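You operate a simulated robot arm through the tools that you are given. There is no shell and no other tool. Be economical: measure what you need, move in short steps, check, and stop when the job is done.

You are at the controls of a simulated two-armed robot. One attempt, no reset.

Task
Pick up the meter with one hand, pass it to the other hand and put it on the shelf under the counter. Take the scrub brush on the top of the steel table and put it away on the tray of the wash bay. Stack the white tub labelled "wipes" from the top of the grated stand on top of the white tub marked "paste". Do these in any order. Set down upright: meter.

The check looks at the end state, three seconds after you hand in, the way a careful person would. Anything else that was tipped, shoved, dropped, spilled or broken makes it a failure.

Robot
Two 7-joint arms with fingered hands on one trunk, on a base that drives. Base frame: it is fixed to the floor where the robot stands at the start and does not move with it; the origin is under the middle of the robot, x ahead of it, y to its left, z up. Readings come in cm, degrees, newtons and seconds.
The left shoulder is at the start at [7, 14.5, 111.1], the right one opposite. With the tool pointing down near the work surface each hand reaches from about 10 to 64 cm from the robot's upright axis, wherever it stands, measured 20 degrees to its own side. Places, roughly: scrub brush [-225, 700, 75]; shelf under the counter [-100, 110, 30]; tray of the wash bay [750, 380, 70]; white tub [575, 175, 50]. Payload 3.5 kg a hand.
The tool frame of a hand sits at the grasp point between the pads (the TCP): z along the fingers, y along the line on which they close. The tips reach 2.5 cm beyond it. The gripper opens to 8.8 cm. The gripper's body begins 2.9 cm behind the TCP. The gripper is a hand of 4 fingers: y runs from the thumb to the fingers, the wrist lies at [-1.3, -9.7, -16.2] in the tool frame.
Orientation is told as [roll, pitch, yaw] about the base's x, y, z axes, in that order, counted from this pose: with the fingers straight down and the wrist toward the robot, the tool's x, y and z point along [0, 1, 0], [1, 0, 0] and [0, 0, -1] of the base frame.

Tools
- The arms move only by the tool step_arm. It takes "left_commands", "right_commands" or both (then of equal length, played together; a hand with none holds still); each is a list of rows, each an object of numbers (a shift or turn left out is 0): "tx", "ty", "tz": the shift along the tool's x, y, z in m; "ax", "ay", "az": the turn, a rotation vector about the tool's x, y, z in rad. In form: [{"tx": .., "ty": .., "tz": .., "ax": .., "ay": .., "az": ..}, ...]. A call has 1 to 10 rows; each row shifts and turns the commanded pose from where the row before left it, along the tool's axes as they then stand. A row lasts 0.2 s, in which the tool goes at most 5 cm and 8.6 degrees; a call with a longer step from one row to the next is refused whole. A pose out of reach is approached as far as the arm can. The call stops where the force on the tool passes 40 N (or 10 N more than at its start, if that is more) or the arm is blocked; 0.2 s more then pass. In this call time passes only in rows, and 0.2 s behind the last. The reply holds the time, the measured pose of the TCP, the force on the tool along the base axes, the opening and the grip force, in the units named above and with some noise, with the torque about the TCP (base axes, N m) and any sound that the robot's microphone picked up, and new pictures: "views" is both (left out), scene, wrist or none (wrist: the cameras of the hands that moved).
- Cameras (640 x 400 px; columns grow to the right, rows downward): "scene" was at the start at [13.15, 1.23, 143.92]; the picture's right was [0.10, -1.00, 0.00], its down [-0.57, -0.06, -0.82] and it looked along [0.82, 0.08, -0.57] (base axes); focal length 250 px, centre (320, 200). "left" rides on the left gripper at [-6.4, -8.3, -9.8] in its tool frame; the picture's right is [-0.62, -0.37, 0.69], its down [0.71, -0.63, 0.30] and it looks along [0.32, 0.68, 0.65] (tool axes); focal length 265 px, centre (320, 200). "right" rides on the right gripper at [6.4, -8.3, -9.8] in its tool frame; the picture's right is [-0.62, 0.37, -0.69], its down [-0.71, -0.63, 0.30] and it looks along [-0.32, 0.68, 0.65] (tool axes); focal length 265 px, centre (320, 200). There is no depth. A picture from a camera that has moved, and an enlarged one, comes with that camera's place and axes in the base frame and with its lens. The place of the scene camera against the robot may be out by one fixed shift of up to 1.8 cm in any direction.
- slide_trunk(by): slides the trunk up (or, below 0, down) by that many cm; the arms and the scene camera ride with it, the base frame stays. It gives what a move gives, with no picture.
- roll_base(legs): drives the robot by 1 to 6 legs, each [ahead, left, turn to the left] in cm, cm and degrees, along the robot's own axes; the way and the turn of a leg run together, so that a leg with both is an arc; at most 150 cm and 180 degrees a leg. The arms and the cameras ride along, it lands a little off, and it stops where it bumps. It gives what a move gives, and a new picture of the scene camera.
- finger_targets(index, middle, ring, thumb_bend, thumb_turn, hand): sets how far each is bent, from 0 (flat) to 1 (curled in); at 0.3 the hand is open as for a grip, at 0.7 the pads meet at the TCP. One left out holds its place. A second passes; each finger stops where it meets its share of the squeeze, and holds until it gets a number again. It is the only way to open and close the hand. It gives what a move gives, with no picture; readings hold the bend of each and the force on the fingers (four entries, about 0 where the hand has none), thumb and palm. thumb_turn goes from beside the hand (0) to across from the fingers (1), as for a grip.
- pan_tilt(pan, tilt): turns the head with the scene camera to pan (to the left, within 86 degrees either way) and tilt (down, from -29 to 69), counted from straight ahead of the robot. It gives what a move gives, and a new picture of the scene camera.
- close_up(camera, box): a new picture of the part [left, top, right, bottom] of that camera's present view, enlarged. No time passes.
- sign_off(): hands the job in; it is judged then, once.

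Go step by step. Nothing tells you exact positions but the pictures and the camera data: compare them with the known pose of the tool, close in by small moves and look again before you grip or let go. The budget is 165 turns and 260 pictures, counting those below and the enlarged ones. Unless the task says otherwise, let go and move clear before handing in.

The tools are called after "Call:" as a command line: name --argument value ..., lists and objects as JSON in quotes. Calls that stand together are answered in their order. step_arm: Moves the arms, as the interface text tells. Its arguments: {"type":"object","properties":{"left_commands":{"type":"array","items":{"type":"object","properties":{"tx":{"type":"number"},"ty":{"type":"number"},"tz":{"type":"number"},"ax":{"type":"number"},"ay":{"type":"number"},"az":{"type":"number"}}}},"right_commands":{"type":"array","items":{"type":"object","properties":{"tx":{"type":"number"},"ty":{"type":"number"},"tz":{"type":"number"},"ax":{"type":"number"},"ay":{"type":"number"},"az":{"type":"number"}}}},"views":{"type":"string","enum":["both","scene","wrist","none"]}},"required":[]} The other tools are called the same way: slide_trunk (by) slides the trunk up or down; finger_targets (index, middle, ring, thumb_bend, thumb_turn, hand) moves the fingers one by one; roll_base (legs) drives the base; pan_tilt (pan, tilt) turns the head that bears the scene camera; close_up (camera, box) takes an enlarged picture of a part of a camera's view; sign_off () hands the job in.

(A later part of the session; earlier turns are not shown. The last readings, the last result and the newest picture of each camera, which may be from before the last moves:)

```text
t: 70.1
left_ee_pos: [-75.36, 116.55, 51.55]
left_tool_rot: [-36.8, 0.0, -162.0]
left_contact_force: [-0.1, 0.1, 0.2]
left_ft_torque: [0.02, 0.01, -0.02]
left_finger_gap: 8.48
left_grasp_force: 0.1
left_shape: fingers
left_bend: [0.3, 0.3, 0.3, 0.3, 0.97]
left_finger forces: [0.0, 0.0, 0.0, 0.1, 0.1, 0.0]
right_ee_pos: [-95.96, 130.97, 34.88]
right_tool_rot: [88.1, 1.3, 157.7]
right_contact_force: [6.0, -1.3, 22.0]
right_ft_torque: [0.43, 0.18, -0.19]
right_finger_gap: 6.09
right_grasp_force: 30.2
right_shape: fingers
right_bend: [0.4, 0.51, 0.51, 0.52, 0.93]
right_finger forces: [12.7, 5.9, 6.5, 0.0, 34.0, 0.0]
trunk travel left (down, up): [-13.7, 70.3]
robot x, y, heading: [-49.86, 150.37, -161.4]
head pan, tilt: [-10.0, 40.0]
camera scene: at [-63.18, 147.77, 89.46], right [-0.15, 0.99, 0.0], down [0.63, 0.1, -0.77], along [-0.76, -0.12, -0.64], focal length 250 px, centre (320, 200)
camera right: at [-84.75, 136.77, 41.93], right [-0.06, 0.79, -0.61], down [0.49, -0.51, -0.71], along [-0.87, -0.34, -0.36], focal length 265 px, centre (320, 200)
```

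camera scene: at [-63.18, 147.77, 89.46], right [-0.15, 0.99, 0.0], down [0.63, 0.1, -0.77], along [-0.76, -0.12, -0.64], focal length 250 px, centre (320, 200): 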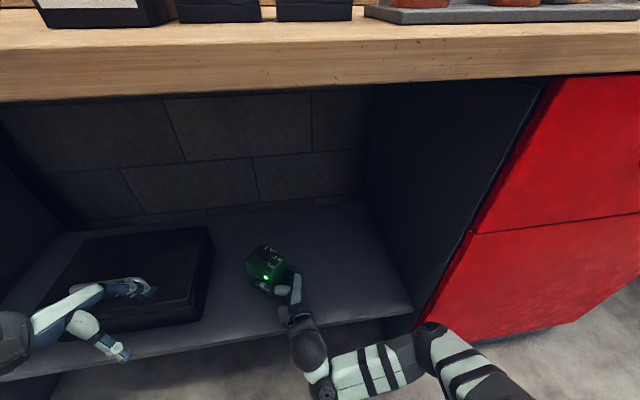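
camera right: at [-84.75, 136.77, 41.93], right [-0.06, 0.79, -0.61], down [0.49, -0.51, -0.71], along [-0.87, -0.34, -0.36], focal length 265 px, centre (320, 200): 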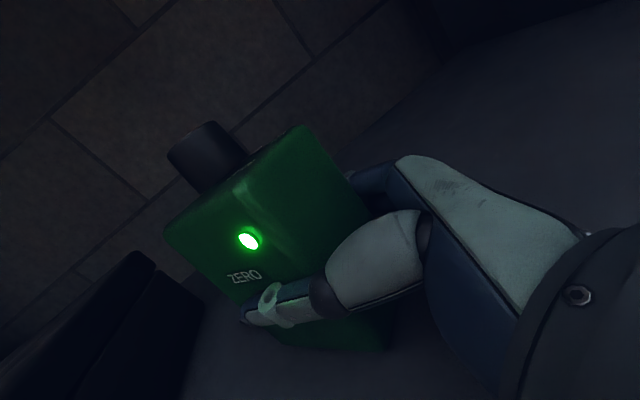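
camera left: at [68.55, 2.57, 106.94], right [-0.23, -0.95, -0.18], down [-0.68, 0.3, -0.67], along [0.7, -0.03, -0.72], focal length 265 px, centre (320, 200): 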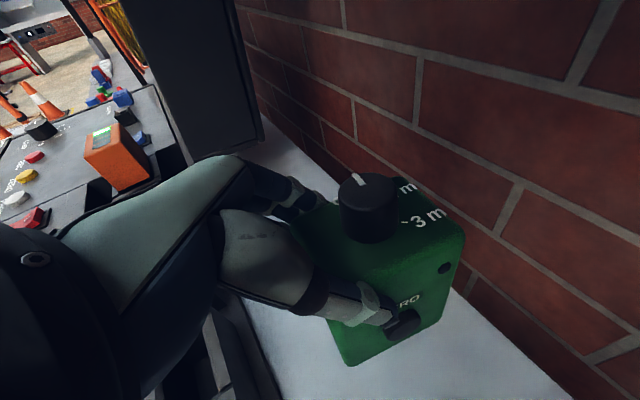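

It touched at TCP z≈34.9. I'll zoom to judge whether the meter base or the hand is touching.

Call:
close_up --camera "right" --box '[140, 100, 480, 400]'

Call:
close_up --camera "scene" --box '[200, 210, 360, 390]'

Call:
close_up --camera "left" --box '[0, 0, 640, 400]'

```text
1.33 times, centred on (310, 250) of right
camera zoom: at [-84.75, 136.77, 41.93], right [-0.06, 0.79, -0.61], down [0.49, -0.51, -0.71], along [-0.87, -0.34, -0.36], focal length 354 px, centre (333, 133)
```

zoom: 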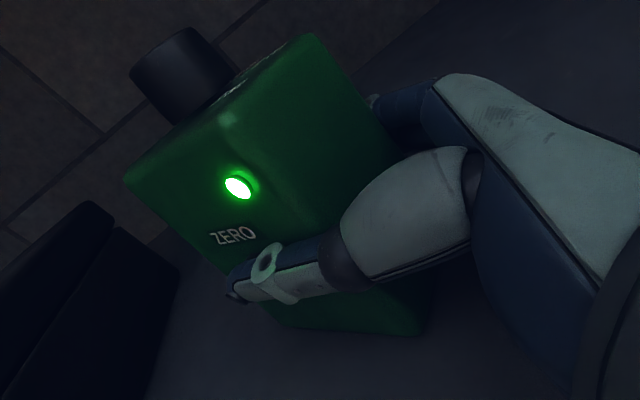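

```text
2.22 times, centred on (280, 300) of scene
camera zoom: at [-63.18, 147.77, 89.46], right [-0.15, 0.99, 0.0], down [0.63, 0.1, -0.77], along [-0.76, -0.12, -0.64], focal length 556 px, centre (409, -22)
```

zoom: 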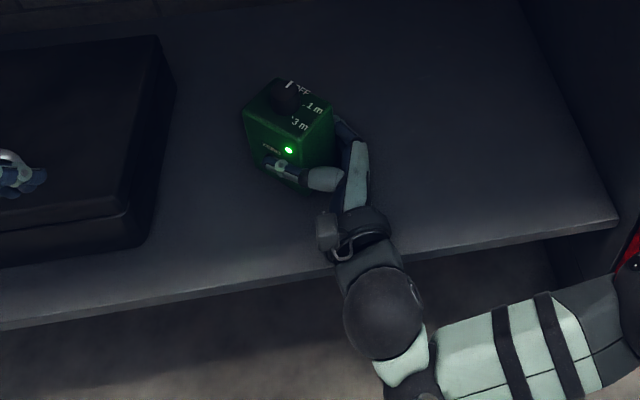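

```text
1.00 times, centred on (320, 200) of left (not enlarged: the box is as wide or as high as the picture)
camera zoom: at [-67.32, 118.51, 63.18], right [0.07, 0.98, -0.18], down [0.72, -0.17, -0.67], along [-0.69, -0.09, -0.72], focal length 265 px, centre (320, 200)
```

zoom: 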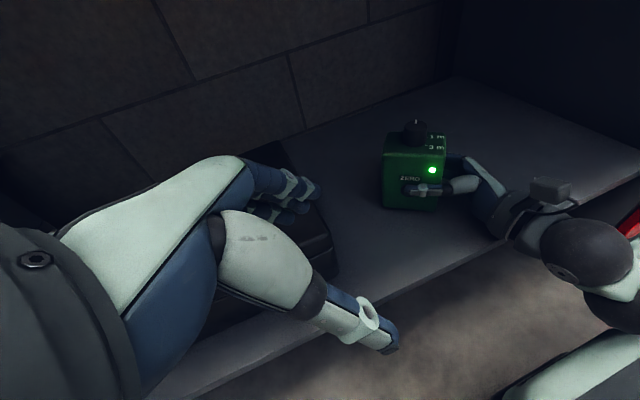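

The meter looks to hover ~2 cm: the wrist collar rests on the shelf's front edge. I'll lift 1 cm, pitch the hand nose-down ~7°, pull back 2 cm and lower again.

Call:
step_arm --right_commands '[{"tx": 0.012}, {"ay": -0.125}, {"ty": -0.0147, "tz": -0.0136}, {"tx": -0.012}, {"tx": -0.006}, {"tx": -0.006}, {"tx": -0.004}]' --views "both"

Call:
close_up --camera "left" --box '[340, 80, 640, 280]'

```text
t: 71.7
left_ee_pos: [-75.45, 116.59, 51.51]
left_tool_rot: [-36.7, 0.0, -162.0]
left_contact_force: [0.3, -0.2, 0.3]
left_ft_torque: [0.05, -0.02, 0.01]
left_finger_gap: 8.49
left_grasp_force: 0.1
left_shape: fingers
left_bend: [0.3, 0.3, 0.3, 0.3, 0.97]
left_finger forces: [0.0, 0.0, 0.0, 0.0, 0.0, 0.0]
right_ee_pos: [-93.99, 132.01, 34.07]
right_tool_rot: [82.0, 1.2, 157.7]
right_contact_force: [4.3, 3.1, 20.2]
right_ft_torque: [0.11, 0.05, -0.13]
right_finger_gap: 6.0
right_grasp_force: 29.4
right_shape: fingers
right_bend: [0.4, 0.51, 0.5, 0.52, 0.91]
right_finger forces: [13.5, 6.1, 7.7, 0.0, 31.3, 0.0]
trunk travel left (down, up): [-13.7, 70.3]
robot x, y, heading: [-49.51, 150.33, -161.6]
head pan, tilt: [-10.0, 40.0]
stopped in row 7 (right hand): the force on the tool passed its limit at 41 N (the readings are from after the stop); the commanded pose is now the measured one
camera scene: at [-63.2, 147.79, 89.38], right [-0.15, 0.99, 0.0], down [0.63, 0.1, -0.77], along [-0.76, -0.12, -0.64], focal length 250 px, centre (320, 200)
camera right: at [-83.0, 137.13, 42.08], right [-0.04, 0.85, -0.52], down [0.52, -0.43, -0.74], along [-0.85, -0.3, -0.43], focal length 265 px, centre (320, 200)
```

scene: 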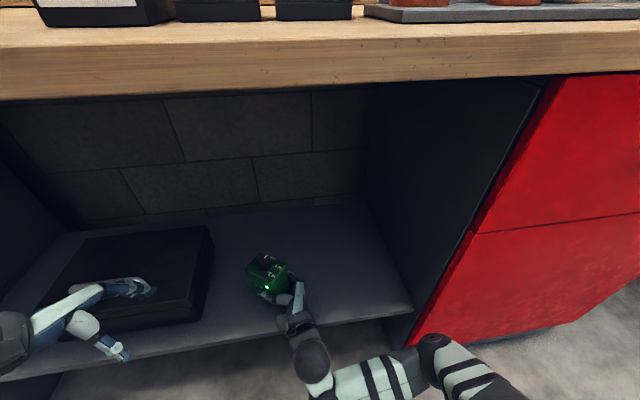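
right: 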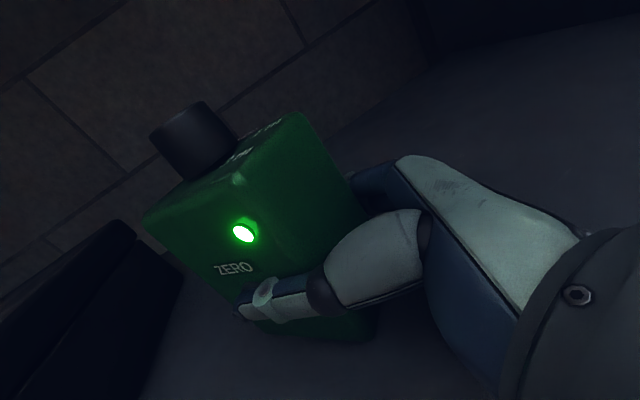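

```text
2.00 times, centred on (490, 180) of left
camera zoom: at [-67.33, 118.53, 63.1], right [0.07, 0.98, -0.18], down [0.72, -0.18, -0.67], along [-0.69, -0.09, -0.72], focal length 531 px, centre (-20, 240)
```

zoom: 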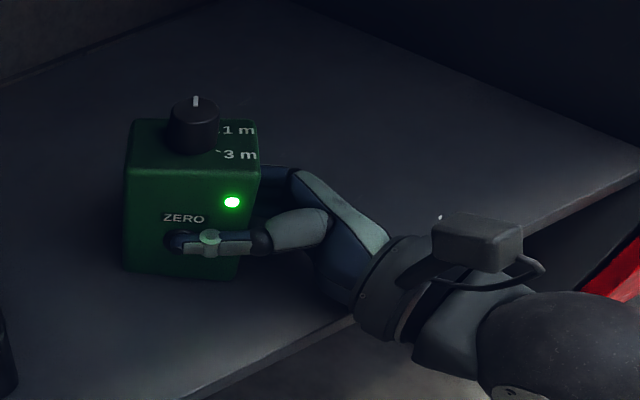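

The contact torque shows the force acts right under the meter, so its base is resting on the shelf. I ease off the pressure and release.

Call:
step_arm --right_commands '[{"tx": 0.001}]' --views "none"

Call:
finger_targets --hand "right" --index 0.3 --middle 0.3 --ring 0.3 --thumb_bend 0.3

Call:
close_up --camera "left" --box '[340, 80, 640, 280]'

Call:
close_up --camera "right" --box '[140, 100, 480, 400]'

```text
t: 72.1
left_ee_pos: [-75.45, 116.68, 51.52]
left_tool_rot: [-36.8, 0.0, -162.0]
left_contact_force: [-0.6, -0.3, -1.1]
left_ft_torque: [0.02, 0.02, 0.03]
left_finger_gap: 8.49
left_grasp_force: 0.0
left_shape: fingers
left_bend: [0.3, 0.3, 0.3, 0.3, 0.97]
left_finger forces: [0.1, 0.1, 0.0, 0.0, 0.0, 0.0]
right_ee_pos: [-93.87, 131.98, 34.02]
right_tool_rot: [81.8, 1.1, 157.8]
right_contact_force: [5.0, 4.3, 23.8]
right_ft_torque: [0.14, 0.08, -0.1]
right_finger_gap: 6.02
right_grasp_force: 29.5
right_shape: fingers
right_bend: [0.4, 0.51, 0.5, 0.52, 0.91]
right_finger forces: [13.7, 6.1, 7.7, 0.0, 31.7, 0.1]
trunk travel left (down, up): [-13.7, 70.3]
robot x, y, heading: [-49.53, 150.24, -161.0]
head pan, tilt: [-10.0, 40.0]
```

```text
t: 73.1
left_ee_pos: [-75.55, 116.52, 51.42]
left_tool_rot: [-36.9, 0.2, -161.9]
left_contact_force: [-0.9, 0.3, 0.3]
left_ft_torque: [0.03, -0.02, 0.03]
left_finger_gap: 8.48
left_grasp_force: 0.0
left_shape: fingers
left_bend: [0.3, 0.3, 0.3, 0.3, 0.97]
left_finger forces: [0.1, 0.0, 0.0, 0.1, 0.0, 0.0]
right_ee_pos: [-94.01, 131.97, 33.66]
right_tool_rot: [81.2, 1.2, 157.7]
right_contact_force: [0.0, 0.5, 0.0]
right_ft_torque: [0.02, 0.05, -0.01]
right_finger_gap: 8.54
right_grasp_force: 0.2
right_shape: fingers
right_bend: [0.3, 0.3, 0.3, 0.3, 0.98]
right_finger forces: [0.6, 0.0, 0.0, 0.1, 0.7, 0.0]
trunk travel left (down, up): [-13.7, 70.3]
robot x, y, heading: [-49.42, 150.14, -161.3]
head pan, tilt: [-10.0, 40.0]
```

```text
2.00 times, centred on (490, 180) of left
camera zoom: at [-67.47, 118.46, 63.04], right [0.07, 0.98, -0.18], down [0.72, -0.17, -0.67], along [-0.69, -0.09, -0.72], focal length 531 px, centre (-20, 240)
```

zoom: 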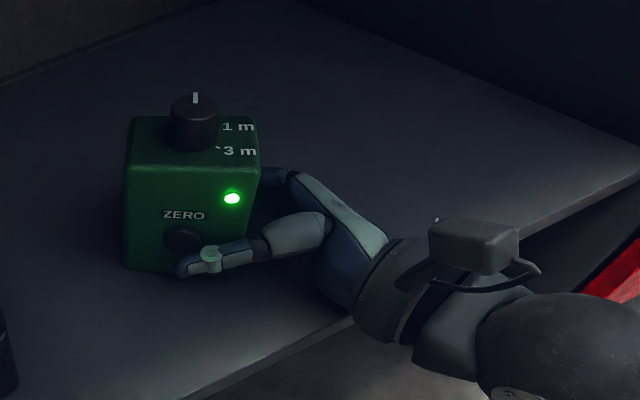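

```text
1.33 times, centred on (310, 250) of right
camera zoom: at [-83.12, 137.03, 41.81], right [-0.03, 0.86, -0.51], down [0.53, -0.42, -0.74], along [-0.85, -0.3, -0.44], focal length 354 px, centre (333, 133)
```

zoom: 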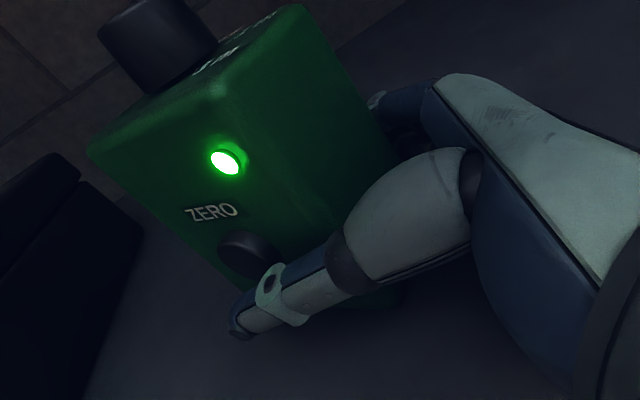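

The meter stands upright on the shelf, but its lamp stayed lit from the pressed button. I'll gently re-grip once to press it back off, then open again.

Call:
step_arm --right_commands '[{"tx": 0.007}]' --views "none"

Call:
finger_targets --hand "right" --index 0.5 --middle 0.55 --ring 0.55 --thumb_bend 0.58

Call:
close_up --camera "left" --box '[340, 80, 640, 280]'

```text
t: 73.5
left_ee_pos: [-75.49, 116.52, 51.36]
left_tool_rot: [-36.8, 0.1, -161.9]
left_contact_force: [0.6, 0.2, -0.4]
left_ft_torque: [0.02, -0.01, 0.01]
left_finger_gap: 8.49
left_grasp_force: 0.1
left_shape: fingers
left_bend: [0.3, 0.3, 0.3, 0.3, 0.97]
left_finger forces: [0.0, 0.0, 0.0, 0.1, 0.0, 0.1]
right_ee_pos: [-93.94, 131.98, 34.26]
right_tool_rot: [81.2, 1.2, 157.7]
right_contact_force: [0.5, 0.3, -1.2]
right_ft_torque: [-0.02, 0.03, 0.03]
right_finger_gap: 8.52
right_grasp_force: 0.3
right_shape: fingers
right_bend: [0.3, 0.3, 0.3, 0.3, 0.98]
right_finger forces: [0.6, 0.1, 0.0, 0.1, 0.6, 0.0]
trunk travel left (down, up): [-13.7, 70.3]
robot x, y, heading: [-49.61, 150.25, -161.3]
head pan, tilt: [-10.0, 40.0]
```

```text
t: 74.5
left_ee_pos: [-75.5, 116.62, 51.34]
left_tool_rot: [-36.8, 0.2, -161.9]
left_contact_force: [0.1, 0.8, 0.5]
left_ft_torque: [0.01, 0.01, -0.02]
left_finger_gap: 8.49
left_grasp_force: 0.3
left_shape: fingers
left_bend: [0.3, 0.3, 0.3, 0.3, 0.97]
left_finger forces: [0.1, 0.0, 0.0, 0.1, 0.0, 0.0]
right_ee_pos: [-94.04, 131.91, 34.25]
right_tool_rot: [81.2, 1.3, 157.7]
right_contact_force: [-0.1, 0.6, -2.0]
right_ft_torque: [-0.03, 0.03, -0.04]
right_finger_gap: 6.42
right_grasp_force: 23.9
right_shape: fingers
right_bend: [0.38, 0.49, 0.48, 0.46, 0.96]
right_finger forces: [15.5, 4.4, 4.6, 0.0, 24.9, 0.0]
trunk travel left (down, up): [-13.7, 70.3]
robot x, y, heading: [-49.52, 150.35, -161.6]
head pan, tilt: [-10.0, 40.0]
heard: click
```

```text
2.00 times, centred on (490, 180) of left
camera zoom: at [-67.47, 118.46, 63.04], right [0.07, 0.98, -0.18], down [0.72, -0.17, -0.67], along [-0.69, -0.09, -0.72], focal length 531 px, centre (-20, 240)
```

zoom: 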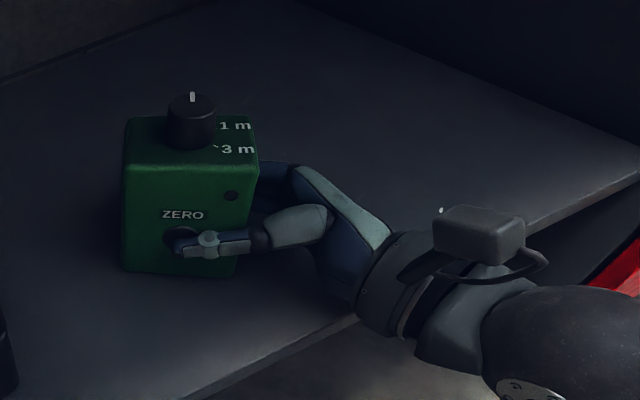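

Lamp off. Now I open wide and withdraw the hand straight back.

Call:
finger_targets --hand "right" --index 0.22 --middle 0.22 --ring 0.22 --thumb_bend 0.22

Call:
step_arm --right_commands '[{"tz": -0.015}, {"tz": -0.025}, {"tz": -0.03}, {"tz": -0.03}, {"tz": -0.03}]' --views "scene"

Call:
close_up --camera "left" --box '[340, 80, 640, 280]'

```text
t: 75.5
left_ee_pos: [-75.59, 116.53, 51.31]
left_tool_rot: [-36.8, 0.1, -161.9]
left_contact_force: [-0.3, 0.8, 0.7]
left_ft_torque: [-0.01, 0.0, -0.01]
left_finger_gap: 8.48
left_grasp_force: 0.0
left_shape: fingers
left_bend: [0.3, 0.3, 0.3, 0.3, 0.97]
left_finger forces: [0.0, 0.0, 0.0, 0.0, 0.0, 0.0]
right_ee_pos: [-94.0, 131.97, 34.27]
right_tool_rot: [81.2, 1.2, 157.7]
right_contact_force: [-0.2, 0.3, 0.6]
right_ft_torque: [0.02, -0.01, 0.0]
right_finger_gap: 9.98
right_grasp_force: 0.1
right_shape: fingers
right_bend: [0.22, 0.22, 0.22, 0.22, 0.98]
right_finger forces: [0.0, 0.0, 0.0, 0.0, 0.0, 0.1]
trunk travel left (down, up): [-13.7, 70.3]
robot x, y, heading: [-49.82, 150.43, -161.5]
head pan, tilt: [-10.0, 40.0]
```

```text
t: 76.7
left_ee_pos: [-75.51, 116.55, 51.34]
left_tool_rot: [-36.8, 0.1, -162.0]
left_contact_force: [0.6, -0.4, -0.1]
left_ft_torque: [-0.02, -0.01, 0.01]
left_finger_gap: 8.49
left_grasp_force: 0.1
left_shape: fingers
left_bend: [0.3, 0.3, 0.3, 0.3, 0.97]
left_finger forces: [0.0, 0.0, 0.1, 0.0, 0.0, 0.0]
right_ee_pos: [-89.13, 143.9, 36.38]
right_tool_rot: [81.2, 1.2, 157.8]
right_contact_force: [-0.2, -0.6, 0.3]
right_ft_torque: [0.0, -0.01, -0.01]
right_finger_gap: 9.96
right_grasp_force: 0.0
right_shape: fingers
right_bend: [0.22, 0.22, 0.22, 0.22, 0.98]
right_finger forces: [0.0, 0.1, 0.0, 0.0, 0.0, 0.0]
trunk travel left (down, up): [-13.7, 70.3]
robot x, y, heading: [-49.63, 150.39, -161.2]
head pan, tilt: [-10.0, 40.0]
camera scene: at [-63.4, 147.7, 89.37], right [-0.15, 0.99, 0.0], down [0.64, 0.1, -0.77], along [-0.76, -0.12, -0.64], focal length 250 px, centre (320, 200)
```

scene: 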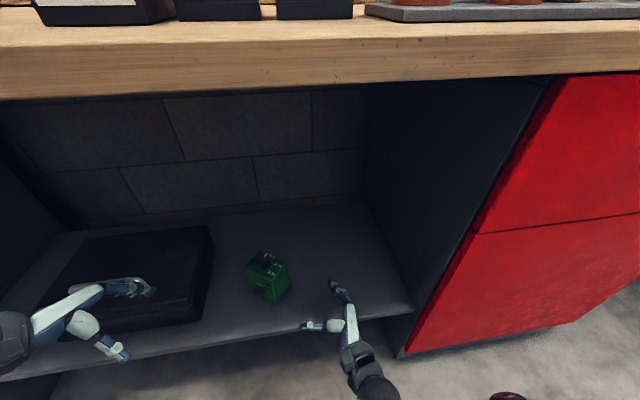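

```text
2.00 times, centred on (490, 180) of left
camera zoom: at [-67.46, 118.46, 63.05], right [0.07, 0.98, -0.18], down [0.72, -0.17, -0.67], along [-0.69, -0.09, -0.72], focal length 531 px, centre (-20, 240)
```

zoom: 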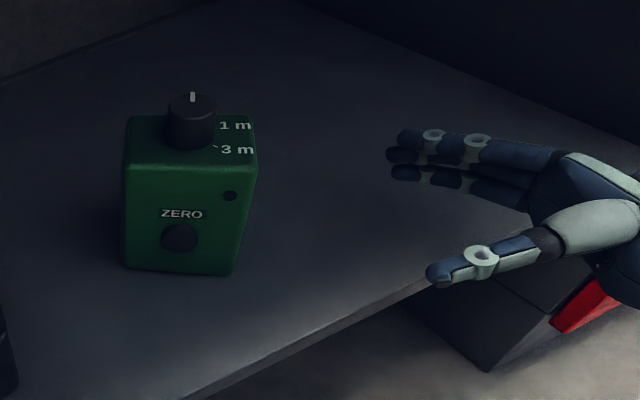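

The meter is done: upright and lamp off. I back out of the shelf and turn along the wall toward the far steel table.

Call:
roll_base --legs '[[-50, 0, 0], [0, 0, -90.5]]'

Call:
slide_trunk --by 40

Call:
pan_tilt --pan 5 --tilt 15

```text
t: 83.6
left_ee_pos: [-35.51, 192.5, 51.39]
left_tool_rot: [-36.8, 0.2, 108.4]
left_contact_force: [-0.6, -1.0, -0.2]
left_ft_torque: [0.0, 0.02, -0.01]
left_finger_gap: 8.48
left_grasp_force: 0.0
left_shape: fingers
left_bend: [0.3, 0.3, 0.3, 0.3, 0.97]
left_finger forces: [0.0, 0.0, 0.1, 0.0, 0.0, 0.0]
right_ee_pos: [-8.34, 206.19, 36.49]
right_tool_rot: [81.2, 1.1, 68.1]
right_contact_force: [-0.4, 0.3, 0.2]
right_ft_torque: [0.0, 0.01, -0.03]
right_finger_gap: 9.97
right_grasp_force: 0.0
right_shape: fingers
right_bend: [0.22, 0.22, 0.22, 0.22, 0.98]
right_finger forces: [0.1, 0.1, 0.0, 0.0, 0.0, 0.0]
trunk travel left (down, up): [-13.7, 70.3]
robot x, y, heading: [-1.73, 166.72, 108.9]
head pan, tilt: [-10.0, 40.0]
camera scene: at [-5.22, 180.35, 89.37], right [0.99, 0.16, 0.0], down [0.1, -0.63, -0.77], along [-0.12, 0.76, -0.64], focal length 250 px, centre (320, 200)
```

scene: 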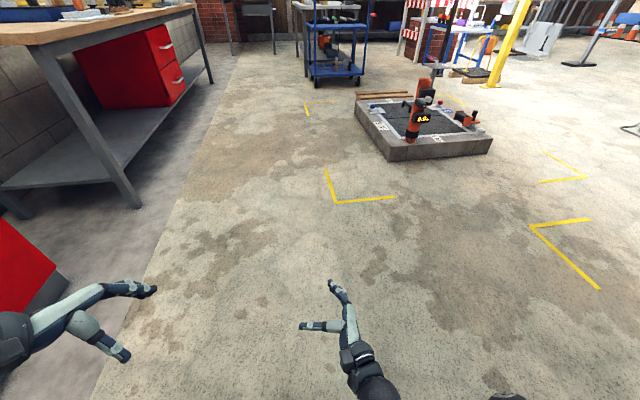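

```text
t: 87.4
left_ee_pos: [-35.49, 192.47, 91.41]
left_tool_rot: [-36.9, 0.3, 108.5]
left_contact_force: [0.2, -0.2, 0.8]
left_ft_torque: [-0.04, 0.02, -0.03]
left_finger_gap: 8.46
left_grasp_force: 0.0
left_shape: fingers
left_bend: [0.3, 0.3, 0.3, 0.3, 0.97]
left_finger forces: [0.0, 0.1, 0.0, 0.0, 0.0, 0.0]
right_ee_pos: [-8.13, 206.24, 76.44]
right_tool_rot: [81.2, 1.2, 68.2]
right_contact_force: [0.8, 0.2, -0.7]
right_ft_torque: [0.0, -0.01, -0.01]
right_finger_gap: 9.95
right_grasp_force: 0.1
right_shape: fingers
right_bend: [0.22, 0.22, 0.22, 0.22, 0.98]
right_finger forces: [0.1, 0.0, 0.0, 0.0, 0.0, 0.0]
trunk travel left (down, up): [-53.7, 30.3]
robot x, y, heading: [-1.37, 166.81, 109.5]
head pan, tilt: [-10.0, 40.0]
```

```text
t: 88.3
left_ee_pos: [-35.56, 192.48, 91.3]
left_tool_rot: [-36.8, 0.2, 108.6]
left_contact_force: [0.5, 0.1, -0.3]
left_ft_torque: [-0.03, 0.04, -0.04]
left_finger_gap: 8.48
left_grasp_force: 0.1
left_shape: fingers
left_bend: [0.3, 0.3, 0.3, 0.3, 0.97]
left_finger forces: [0.0, 0.0, 0.1, 0.0, 0.0, 0.0]
right_ee_pos: [-8.21, 206.21, 76.25]
right_tool_rot: [81.1, 1.2, 68.1]
right_contact_force: [0.9, 1.1, 0.1]
right_ft_torque: [0.02, -0.02, -0.03]
right_finger_gap: 9.98
right_grasp_force: 0.0
right_shape: fingers
right_bend: [0.22, 0.22, 0.22, 0.22, 0.98]
right_finger forces: [0.0, 0.0, 0.0, 0.0, 0.1, 0.1]
trunk travel left (down, up): [-53.7, 30.3]
robot x, y, heading: [-1.79, 166.69, 109.1]
head pan, tilt: [5.0, 15.0]
camera scene: at [-7.69, 180.49, 133.32], right [0.91, 0.41, 0.0], down [0.11, -0.24, -0.97], along [-0.39, 0.88, -0.26], focal length 250 px, centre (320, 200)
```

scene: 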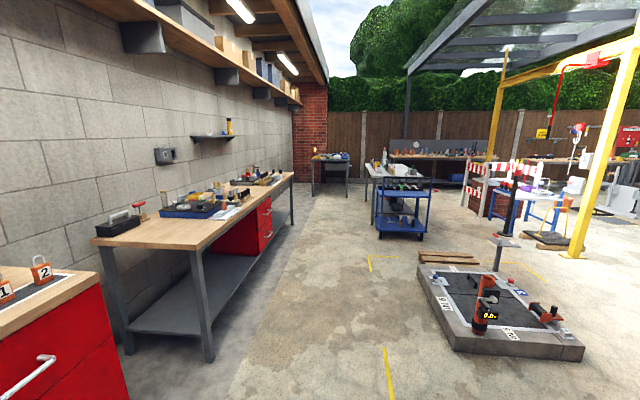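

The aisle between the wooden table and the slab/trolley is clear. I drive along it.

Call:
roll_base --legs '[[140, 4, 0], [140, 4, 0], [95, 0, 0]]'

```text
t: 106.2
left_ee_pos: [-168.69, 538.84, 91.4]
left_tool_rot: [-36.7, 0.2, 108.8]
left_contact_force: [0.2, -0.9, -0.1]
left_ft_torque: [0.0, 0.03, -0.03]
left_finger_gap: 8.47
left_grasp_force: 0.1
left_shape: fingers
left_bend: [0.3, 0.3, 0.3, 0.3, 0.97]
left_finger forces: [0.0, 0.0, 0.1, 0.0, 0.0, 0.0]
right_ee_pos: [-141.55, 552.69, 76.27]
right_tool_rot: [81.3, 1.3, 68.7]
right_contact_force: [0.1, 0.8, 0.3]
right_ft_torque: [0.0, -0.01, 0.0]
right_finger_gap: 9.97
right_grasp_force: 0.1
right_shape: fingers
right_bend: [0.22, 0.22, 0.22, 0.22, 0.98]
right_finger forces: [0.0, 0.0, 0.0, 0.0, 0.1, 0.1]
trunk travel left (down, up): [-53.7, 30.3]
robot x, y, heading: [-134.64, 513.08, 109.6]
head pan, tilt: [5.0, 15.0]
camera scene: at [-140.79, 526.97, 133.32], right [0.91, 0.42, 0.0], down [0.11, -0.24, -0.97], along [-0.4, 0.88, -0.26], focal length 250 px, centre (320, 200)
```

scene: 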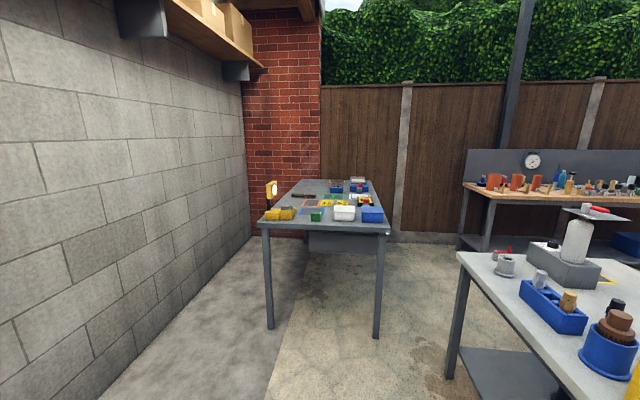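

Call:
close_up --camera "scene" --box '[240, 160, 400, 260]'

```text
4.00 times, centred on (320, 210) of scene
camera zoom: at [-140.79, 526.97, 133.32], right [0.91, 0.42, 0.0], down [0.11, -0.24, -0.97], along [-0.4, 0.88, -0.26], focal length 1001 px, centre (320, 160)
```

zoom: 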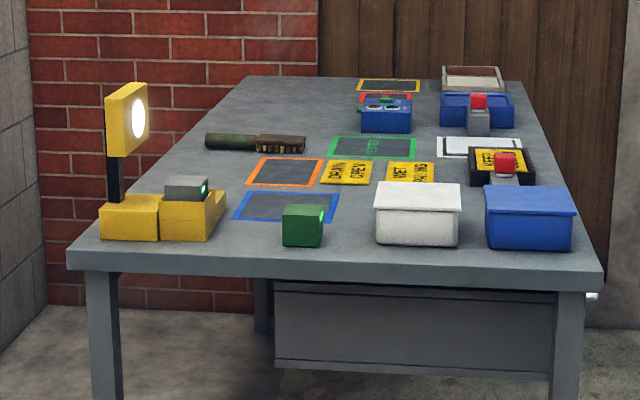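

The brush (green handle, wooden head) lies near the table's left side, ~70 cm from the near edge; the 73 cm gap between wall and table offers access from the left side. First I raise the trunk and stretch both arms forward to slim the robot.

Call:
slide_trunk --by 28

Call:
step_arm --left_commands '[{"ay": 0.149}, {"ay": 0.149}, {"ay": 0.149}, {"ay": 0.149}, {"ay": 0.046}, {"ty": 0.048, "tx": -0.012}, {"ty": 0.048, "tx": -0.013}, {"ty": 0.048, "tx": -0.013}, {"ty": 0.048, "tx": -0.013, "tz": 0.0}, {"ty": 0.04, "tx": -0.012}]' --right_commands '[{"ax": 0.143}, {"ax": 0.143}, {"ax": 0.143}, {"ax": 0.143}, {"ax": 0.143}, {"ay": -0.149}, {"ay": -0.149}, {"ay": -0.149}, {"ay": -0.149}, {"ay": -0.149}]' --views "none"

Call:
step_arm --right_commands '[{"ay": -0.149}, {"ay": -0.149}, {"ay": -0.149}, {"ay": -0.149}, {"ay": -0.08}, {"ty": 0.04, "tx": -0.025}, {"ty": 0.045, "tx": -0.02}, {"ty": 0.045, "tx": -0.02}, {"ty": 0.045, "tx": -0.02}, {"ty": 0.04, "tx": -0.015}]' --views "scene"

```text
t: 109.1
left_ee_pos: [-168.65, 538.69, 119.35]
left_tool_rot: [-36.8, 0.2, 108.9]
left_contact_force: [-1.0, 1.6, -0.5]
left_ft_torque: [0.01, 0.02, 0.01]
left_finger_gap: 8.49
left_grasp_force: 0.0
left_shape: fingers
left_bend: [0.3, 0.3, 0.3, 0.3, 0.97]
left_finger forces: [0.0, 0.1, 0.0, 0.0, 0.1, 0.1]
right_ee_pos: [-141.59, 552.68, 104.53]
right_tool_rot: [81.2, 1.2, 68.5]
right_contact_force: [-0.5, -0.1, -0.6]
right_ft_torque: [0.0, 0.01, 0.0]
right_finger_gap: 9.95
right_grasp_force: 0.0
right_shape: fingers
right_bend: [0.22, 0.22, 0.22, 0.22, 0.98]
right_finger forces: [0.1, 0.0, 0.0, 0.0, 0.1, 0.0]
trunk travel left (down, up): [-81.7, 2.3]
robot x, y, heading: [-134.61, 513.2, 109.7]
head pan, tilt: [5.0, 15.0]
```

```text
t: 111.3
left_ee_pos: [-171.6, 564.35, 119.91]
left_tool_rot: [0.0, 0.3, 108.9]
left_contact_force: [0.2, 0.4, -0.8]
left_ft_torque: [0.0, -0.01, 0.03]
left_finger_gap: 8.47
left_grasp_force: 0.0
left_shape: fingers
left_bend: [0.3, 0.3, 0.3, 0.3, 0.97]
left_finger forces: [0.1, 0.1, 0.0, 0.0, 0.0, 0.0]
left hand out of reach, approached as far as the arm can: row 1, 2, 3, 4
right_ee_pos: [-141.65, 552.89, 104.3]
right_tool_rot: [41.3, 6.8, 109.3]
right_contact_force: [0.3, -0.5, -1.7]
right_ft_torque: [0.0, 0.04, -0.03]
right_finger_gap: 9.99
right_grasp_force: 0.0
right_shape: fingers
right_bend: [0.22, 0.22, 0.22, 0.22, 0.98]
right_finger forces: [0.1, 0.0, 0.0, 0.1, 0.0, 0.1]
trunk travel left (down, up): [-81.7, 2.3]
robot x, y, heading: [-134.46, 513.57, 109.8]
head pan, tilt: [5.0, 15.0]
```

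```text
t: 113.5
left_ee_pos: [-171.37, 564.44, 120.08]
left_tool_rot: [0.0, 0.3, 108.8]
left_contact_force: [-0.2, -0.2, 0.2]
left_ft_torque: [-0.02, 0.0, 0.0]
left_finger_gap: 8.48
left_grasp_force: 0.1
left_shape: fingers
left_bend: [0.3, 0.3, 0.3, 0.3, 0.97]
left_finger forces: [0.0, 0.0, 0.1, 0.1, 0.1, 0.1]
right_ee_pos: [-139.13, 576.76, 101.72]
right_tool_rot: [2.9, 6.8, 109.3]
right_contact_force: [0.3, 0.6, -0.3]
right_ft_torque: [0.0, 0.03, 0.0]
right_finger_gap: 9.97
right_grasp_force: 0.0
right_shape: fingers
right_bend: [0.22, 0.22, 0.22, 0.22, 0.98]
right_finger forces: [0.0, 0.1, 0.1, 0.1, 0.0, 0.0]
trunk travel left (down, up): [-81.7, 2.3]
robot x, y, heading: [-134.47, 513.63, 109.6]
head pan, tilt: [5.0, 15.0]
camera scene: at [-140.77, 527.23, 161.3], right [0.91, 0.42, 0.0], down [0.11, -0.24, -0.97], along [-0.4, 0.88, -0.26], focal length 250 px, centre (320, 200)
```

scene: 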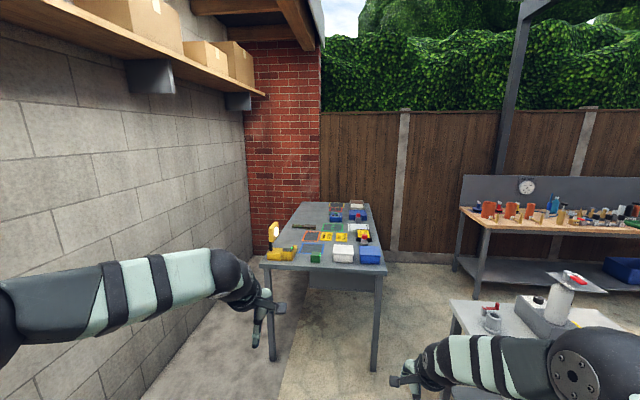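

I'll instead face the table's left side and strafe into the gap with arms above everything. First raise the right hand, then reposition: forward, left, turn right 90°.

Call:
step_arm --right_commands '[{"tz": -0.04}, {"tz": -0.04}, {"tz": -0.04}, {"tz": -0.04}]' --views "none"

Call:
roll_base --legs '[[62, 0, 0], [0, 52, 0], [0, 0, -89.5]]'

Call:
pan_tilt --pan 55 --tilt 35

```text
t: 114.5
left_ee_pos: [-171.41, 564.02, 120.13]
left_tool_rot: [0.0, 0.1, 109.1]
left_contact_force: [-0.1, 0.1, 0.1]
left_ft_torque: [0.0, 0.03, 0.01]
left_finger_gap: 8.45
left_grasp_force: 0.1
left_shape: fingers
left_bend: [0.3, 0.3, 0.3, 0.3, 0.97]
left_finger forces: [0.0, 0.0, 0.0, 0.1, 0.0, 0.0]
right_ee_pos: [-139.14, 577.8, 117.59]
right_tool_rot: [2.6, 6.7, 109.4]
right_contact_force: [0.7, 0.3, 0.5]
right_ft_torque: [0.0, -0.03, 0.01]
right_finger_gap: 9.99
right_grasp_force: 0.0
right_shape: fingers
right_bend: [0.22, 0.22, 0.22, 0.22, 0.98]
right_finger forces: [0.1, 0.0, 0.1, 0.0, 0.0, 0.0]
trunk travel left (down, up): [-81.7, 2.3]
robot x, y, heading: [-134.57, 513.72, 109.5]
head pan, tilt: [5.0, 15.0]
```

```text
t: 124.4
left_ee_pos: [-153.66, 591.86, 120.02]
left_tool_rot: [0.0, 0.1, 19.4]
left_contact_force: [-0.1, -0.3, 0.5]
left_ft_torque: [0.0, -0.02, 0.02]
left_finger_gap: 8.46
left_grasp_force: 0.1
left_shape: fingers
left_bend: [0.3, 0.3, 0.3, 0.3, 0.97]
left_finger forces: [0.1, 0.2, 0.1, 0.0, 0.0, 0.0]
right_ee_pos: [-139.48, 559.8, 117.37]
right_tool_rot: [2.6, 6.7, 19.7]
right_contact_force: [-0.2, -0.3, 0.2]
right_ft_torque: [0.03, 0.02, -0.01]
right_finger_gap: 9.99
right_grasp_force: 0.1
right_shape: fingers
right_bend: [0.22, 0.22, 0.22, 0.22, 0.98]
right_finger forces: [0.1, 0.0, 0.0, 0.0, 0.0, 0.0]
trunk travel left (down, up): [-81.7, 2.3]
robot x, y, heading: [-203.83, 554.89, 19.9]
head pan, tilt: [5.0, 15.0]
camera scene: at [-191.57, 560.65, 161.32], right [0.42, -0.91, 0.0], down [-0.23, -0.11, -0.97], along [0.88, 0.41, -0.26], focal length 250 px, centre (320, 200)
```

scene: 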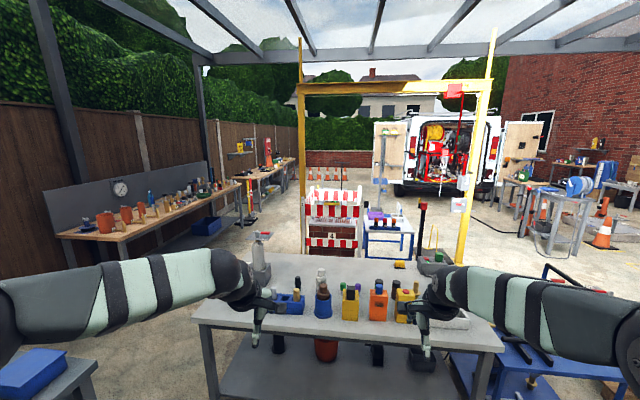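

```text
t: 125.5
left_ee_pos: [-153.67, 591.8, 120.19]
left_tool_rot: [0.0, 0.2, 19.4]
left_contact_force: [-0.6, 0.3, 0.9]
left_ft_torque: [0.01, 0.02, 0.02]
left_finger_gap: 8.48
left_grasp_force: 0.1
left_shape: fingers
left_bend: [0.3, 0.3, 0.3, 0.3, 0.97]
left_finger forces: [0.0, 0.0, 0.1, 0.0, 0.0, 0.0]
right_ee_pos: [-139.6, 559.8, 117.49]
right_tool_rot: [2.8, 6.7, 19.8]
right_contact_force: [0.4, 0.5, 0.0]
right_ft_torque: [0.03, 0.0, 0.01]
right_finger_gap: 10.01
right_grasp_force: 0.0
right_shape: fingers
right_bend: [0.22, 0.22, 0.22, 0.22, 0.98]
right_finger forces: [0.1, 0.0, 0.1, 0.0, 0.0, 0.0]
trunk travel left (down, up): [-81.7, 2.3]
robot x, y, heading: [-204.22, 554.84, 19.7]
head pan, tilt: [55.0, 35.0]
camera scene: at [-197.74, 565.18, 158.12], right [0.97, -0.26, 0.0], down [-0.15, -0.55, -0.82], along [0.21, 0.79, -0.57], focal length 250 px, centre (320, 200)
```

scene: 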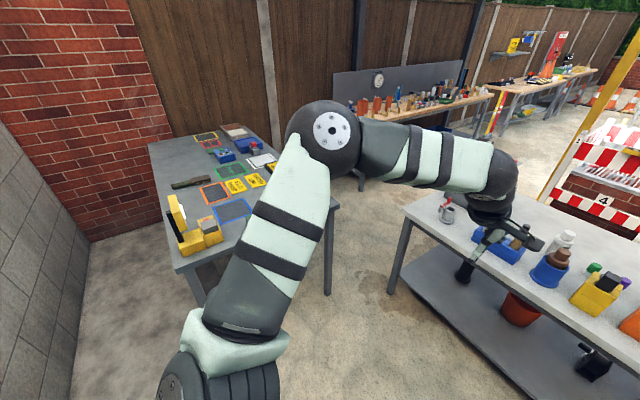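

Table and brush positions agree ([-242, 716] for the brush centre). I back toward the wall, then strafe left into the gap.

Call:
roll_base --legs '[[-34, 0, 0.4], [0, 90, 0], [0, 82, 0]]'

Call:
pan_tilt --pan -10 --tilt 55

```text
t: 136.2
left_ee_pos: [-249.74, 742.81, 120.17]
left_tool_rot: [0.1, 0.2, 21.0]
left_contact_force: [-0.4, -0.7, -0.3]
left_ft_torque: [0.0, 0.02, -0.01]
left_finger_gap: 8.5
left_grasp_force: 0.0
left_shape: fingers
left_bend: [0.3, 0.3, 0.3, 0.3, 0.97]
left_finger forces: [0.0, 0.0, 0.1, 0.1, 0.0, 0.1]
right_ee_pos: [-234.8, 711.07, 117.54]
right_tool_rot: [2.8, 6.8, 21.4]
right_contact_force: [-0.4, -0.8, 0.2]
right_ft_torque: [0.0, 0.0, -0.01]
right_finger_gap: 9.98
right_grasp_force: 0.0
right_shape: fingers
right_bend: [0.22, 0.22, 0.22, 0.22, 0.98]
right_finger forces: [0.0, 0.0, 0.1, 0.0, 0.1, 0.0]
trunk travel left (down, up): [-81.7, 2.3]
robot x, y, heading: [-298.84, 703.94, 21.9]
head pan, tilt: [55.0, 35.0]
camera scene: at [-293.08, 714.85, 158.13], right [0.97, -0.23, 0.0], down [-0.13, -0.56, -0.82], along [0.19, 0.8, -0.57], focal length 250 px, centre (320, 200)
```

scene: 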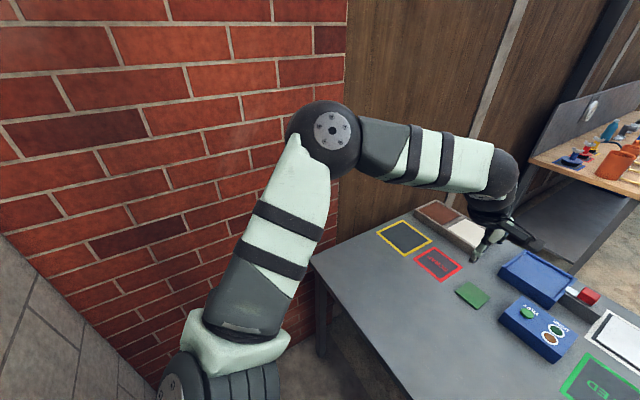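

```text
t: 137.5
left_ee_pos: [-249.65, 742.85, 120.15]
left_tool_rot: [0.1, 0.2, 21.0]
left_contact_force: [0.0, -0.4, 0.3]
left_ft_torque: [-0.03, 0.02, -0.04]
left_finger_gap: 8.46
left_grasp_force: 0.0
left_shape: fingers
left_bend: [0.3, 0.3, 0.3, 0.3, 0.97]
left_finger forces: [0.0, 0.0, 0.1, 0.0, 0.0, 0.0]
right_ee_pos: [-234.78, 711.18, 117.39]
right_tool_rot: [2.7, 6.7, 21.4]
right_contact_force: [0.1, -0.4, 0.0]
right_ft_torque: [0.0, 0.02, 0.02]
right_finger_gap: 9.96
right_grasp_force: 0.1
right_shape: fingers
right_bend: [0.22, 0.22, 0.22, 0.22, 0.98]
right_finger forces: [0.1, 0.1, 0.0, 0.0, 0.0, 0.1]
trunk travel left (down, up): [-81.7, 2.3]
robot x, y, heading: [-299.12, 704.26, 21.8]
head pan, tilt: [-10.0, 55.0]
camera scene: at [-288.09, 707.87, 155.3], right [0.2, -0.98, 0.0], down [-0.8, -0.17, -0.57], along [0.56, 0.12, -0.82], focal length 250 px, centre (320, 200)
```

scene: 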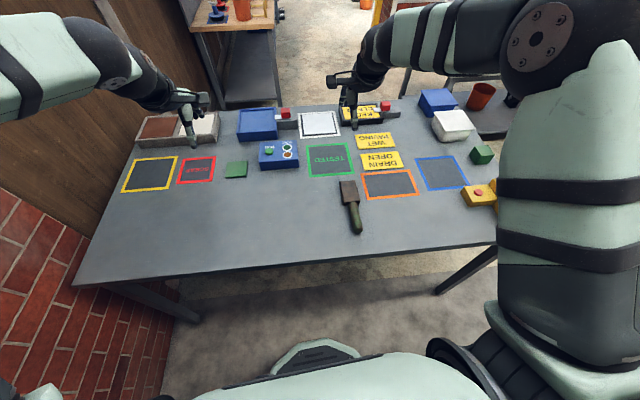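

The brush is right in front of the right hand. I'll zoom for its exact shape.

Call:
close_up --camera "scene" --box '[310, 160, 400, 250]'

Call:
close_up --camera "right" --box '[0, 0, 640, 400]'

```text
4.44 times, centred on (355, 205) of scene
camera zoom: at [-288.09, 707.87, 155.3], right [0.2, -0.98, 0.0], down [-0.8, -0.17, -0.57], along [0.56, 0.12, -0.82], focal length 1112 px, centre (164, 178)
```

zoom: 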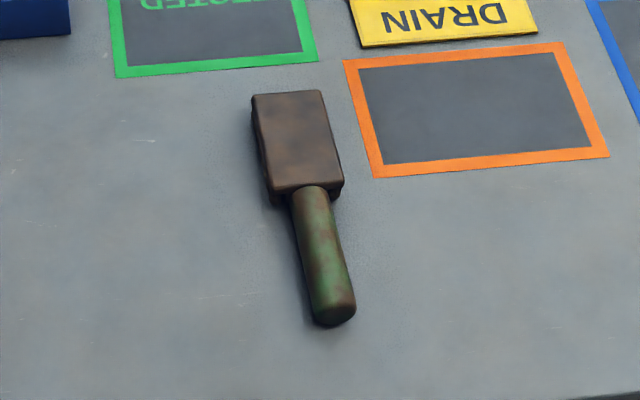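

```text
1.00 times, centred on (320, 200) of right (not enlarged: the box is as wide or as high as the picture)
camera zoom: at [-243.54, 714.15, 128.62], right [0.65, -0.45, 0.62], down [-0.36, -0.89, -0.26], along [0.67, -0.05, -0.74], focal length 265 px, centre (320, 200)
```

zoom: 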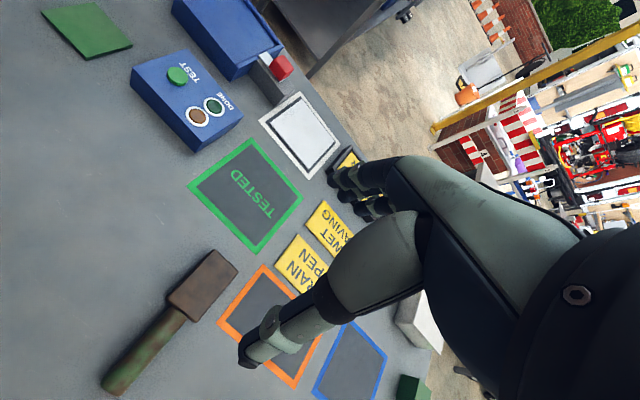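

Brush rests bristles-down with its handle pointing at me; handle centre ≈ [-241.6, 704.5]. I yaw the right hand 85° so the fingers close across the handle.

Call:
step_arm --right_commands '[{"az": -0.149}, {"az": -0.149}, {"az": -0.149}, {"az": -0.149}, {"az": -0.149}, {"az": -0.149}, {"az": -0.149}, {"az": -0.149}, {"az": -0.149}, {"az": -0.149}]' --views "both"

```text
t: 139.7
left_ee_pos: [-249.76, 742.94, 119.98]
left_tool_rot: [0.0, 0.2, 21.0]
left_contact_force: [0.2, 0.2, -0.1]
left_ft_torque: [-0.03, 0.02, -0.01]
left_finger_gap: 8.48
left_grasp_force: 0.0
left_shape: fingers
left_bend: [0.3, 0.3, 0.3, 0.3, 0.97]
left_finger forces: [0.0, 0.0, 0.0, 0.0, 0.0, 0.0]
right_ee_pos: [-234.3, 711.61, 117.41]
right_tool_rot: [6.9, -2.6, 102.1]
right_contact_force: [-3.5, 28.9, -26.6]
right_ft_torque: [-0.22, -1.34, -1.4]
right_finger_gap: 10.02
right_grasp_force: 0.0
right_shape: fingers
right_bend: [0.22, 0.22, 0.22, 0.22, 0.98]
right_finger forces: [0.0, 0.0, 0.1, 0.0, 0.1, 0.0]
trunk travel left (down, up): [-81.7, 2.3]
robot x, y, heading: [-299.12, 703.99, 21.6]
head pan, tilt: [-10.0, 55.0]
stopped in row 10 (right hand): the force on the tool passed its limit at 251 N (the readings are from after the stop); the commanded pose is now the measured one
camera scene: at [-288.03, 707.97, 155.29], right [0.2, -0.98, 0.0], down [-0.8, -0.17, -0.57], along [0.56, 0.12, -0.82], focal length 250 px, centre (320, 200)
camera right: at [-237.55, 701.99, 127.75], right [0.61, 0.48, 0.63], down [0.79, -0.46, -0.41], along [0.09, 0.75, -0.66], focal length 265 px, centre (320, 200)
```

scene: 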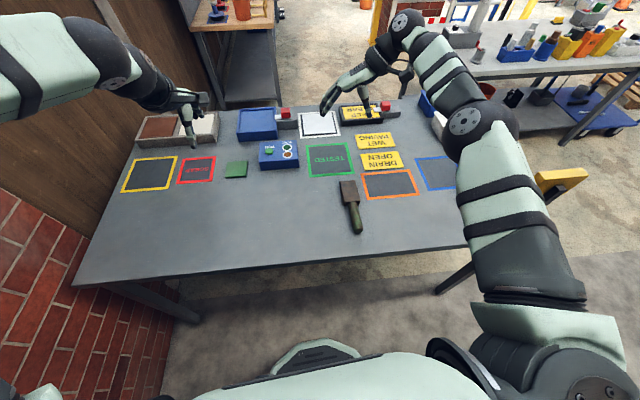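
right: 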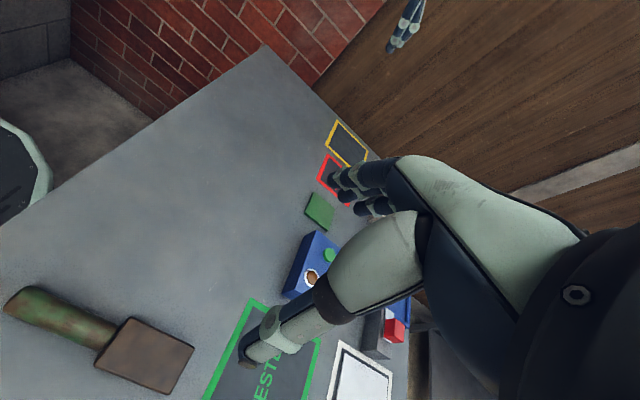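

The arm stopped on a large force; I must check whether it hit the lamp.

Call:
close_up --camera "scene" --box '[380, 0, 640, 240]'

Call:
pan_tilt --pan -45 --tilt 45

```text
1.67 times, centred on (510, 120) of scene
camera zoom: at [-288.03, 707.97, 155.29], right [0.2, -0.98, 0.0], down [-0.8, -0.17, -0.57], along [0.56, 0.12, -0.82], focal length 417 px, centre (3, 333)
```

zoom: 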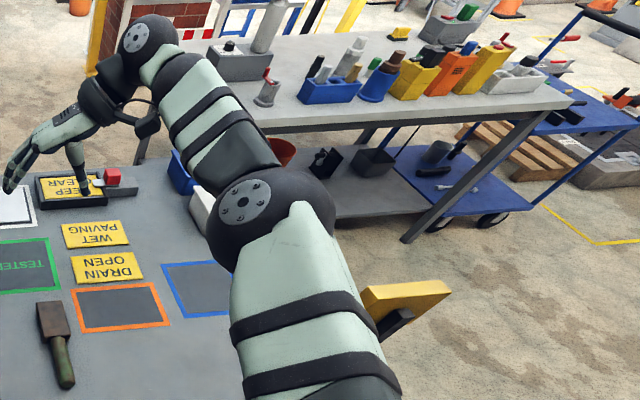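

```text
t: 140.7
left_ee_pos: [-249.76, 742.91, 120.02]
left_tool_rot: [0.1, 0.3, 21.0]
left_contact_force: [-0.2, 0.1, -0.8]
left_ft_torque: [0.01, -0.02, 0.02]
left_finger_gap: 8.49
left_grasp_force: 0.0
left_shape: fingers
left_bend: [0.3, 0.3, 0.3, 0.3, 0.97]
left_finger forces: [0.0, 0.1, 0.0, 0.1, 0.1, 0.1]
right_ee_pos: [-234.37, 711.52, 117.53]
right_tool_rot: [6.8, -2.6, 102.0]
right_contact_force: [-11.8, 43.8, -28.5]
right_ft_torque: [-1.94, -2.38, -2.88]
right_finger_gap: 9.95
right_grasp_force: 0.0
right_shape: fingers
right_bend: [0.22, 0.22, 0.22, 0.22, 0.98]
right_finger forces: [0.0, 0.0, 0.0, 0.1, 0.0, 0.0]
trunk travel left (down, up): [-81.7, 2.3]
robot x, y, heading: [-299.23, 704.22, 21.5]
head pan, tilt: [-45.0, 45.0]
camera scene: at [-287.68, 703.17, 156.64], right [-0.4, -0.92, 0.0], down [-0.65, 0.28, -0.71], along [0.65, -0.28, -0.71], focal length 250 px, centre (320, 200)
```

scene: 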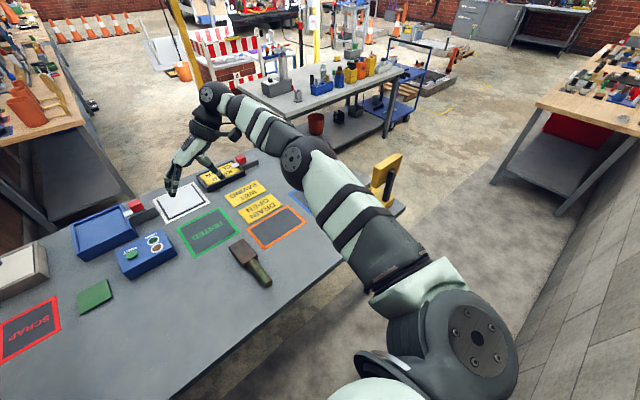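

The lamp stands; the force seems to be the hand jamming against its own forearm. I back the yaw off and check that the force vanishes.

Call:
step_arm --right_commands '[{"az": 0.1}, {"az": 0.1}, {"az": 0.1}]' --views "none"

```text
t: 141.5
left_ee_pos: [-249.93, 742.87, 120.08]
left_tool_rot: [0.0, 0.2, 21.0]
left_contact_force: [-0.8, 0.6, -0.2]
left_ft_torque: [-0.02, 0.0, -0.05]
left_finger_gap: 8.46
left_grasp_force: 0.1
left_shape: fingers
left_bend: [0.3, 0.3, 0.3, 0.3, 0.97]
left_finger forces: [0.0, 0.0, 0.1, 0.0, 0.0, 0.0]
right_ee_pos: [-234.5, 711.54, 117.41]
right_tool_rot: [7.3, -0.3, 85.3]
right_contact_force: [0.5, -0.7, 0.1]
right_ft_torque: [-0.01, 0.0, 0.01]
right_finger_gap: 9.94
right_grasp_force: 0.0
right_shape: fingers
right_bend: [0.22, 0.22, 0.22, 0.22, 0.98]
right_finger forces: [0.1, 0.0, 0.1, 0.0, 0.0, 0.0]
trunk travel left (down, up): [-81.7, 2.3]
robot x, y, heading: [-299.18, 703.91, 21.6]
head pan, tilt: [-45.0, 45.0]
```

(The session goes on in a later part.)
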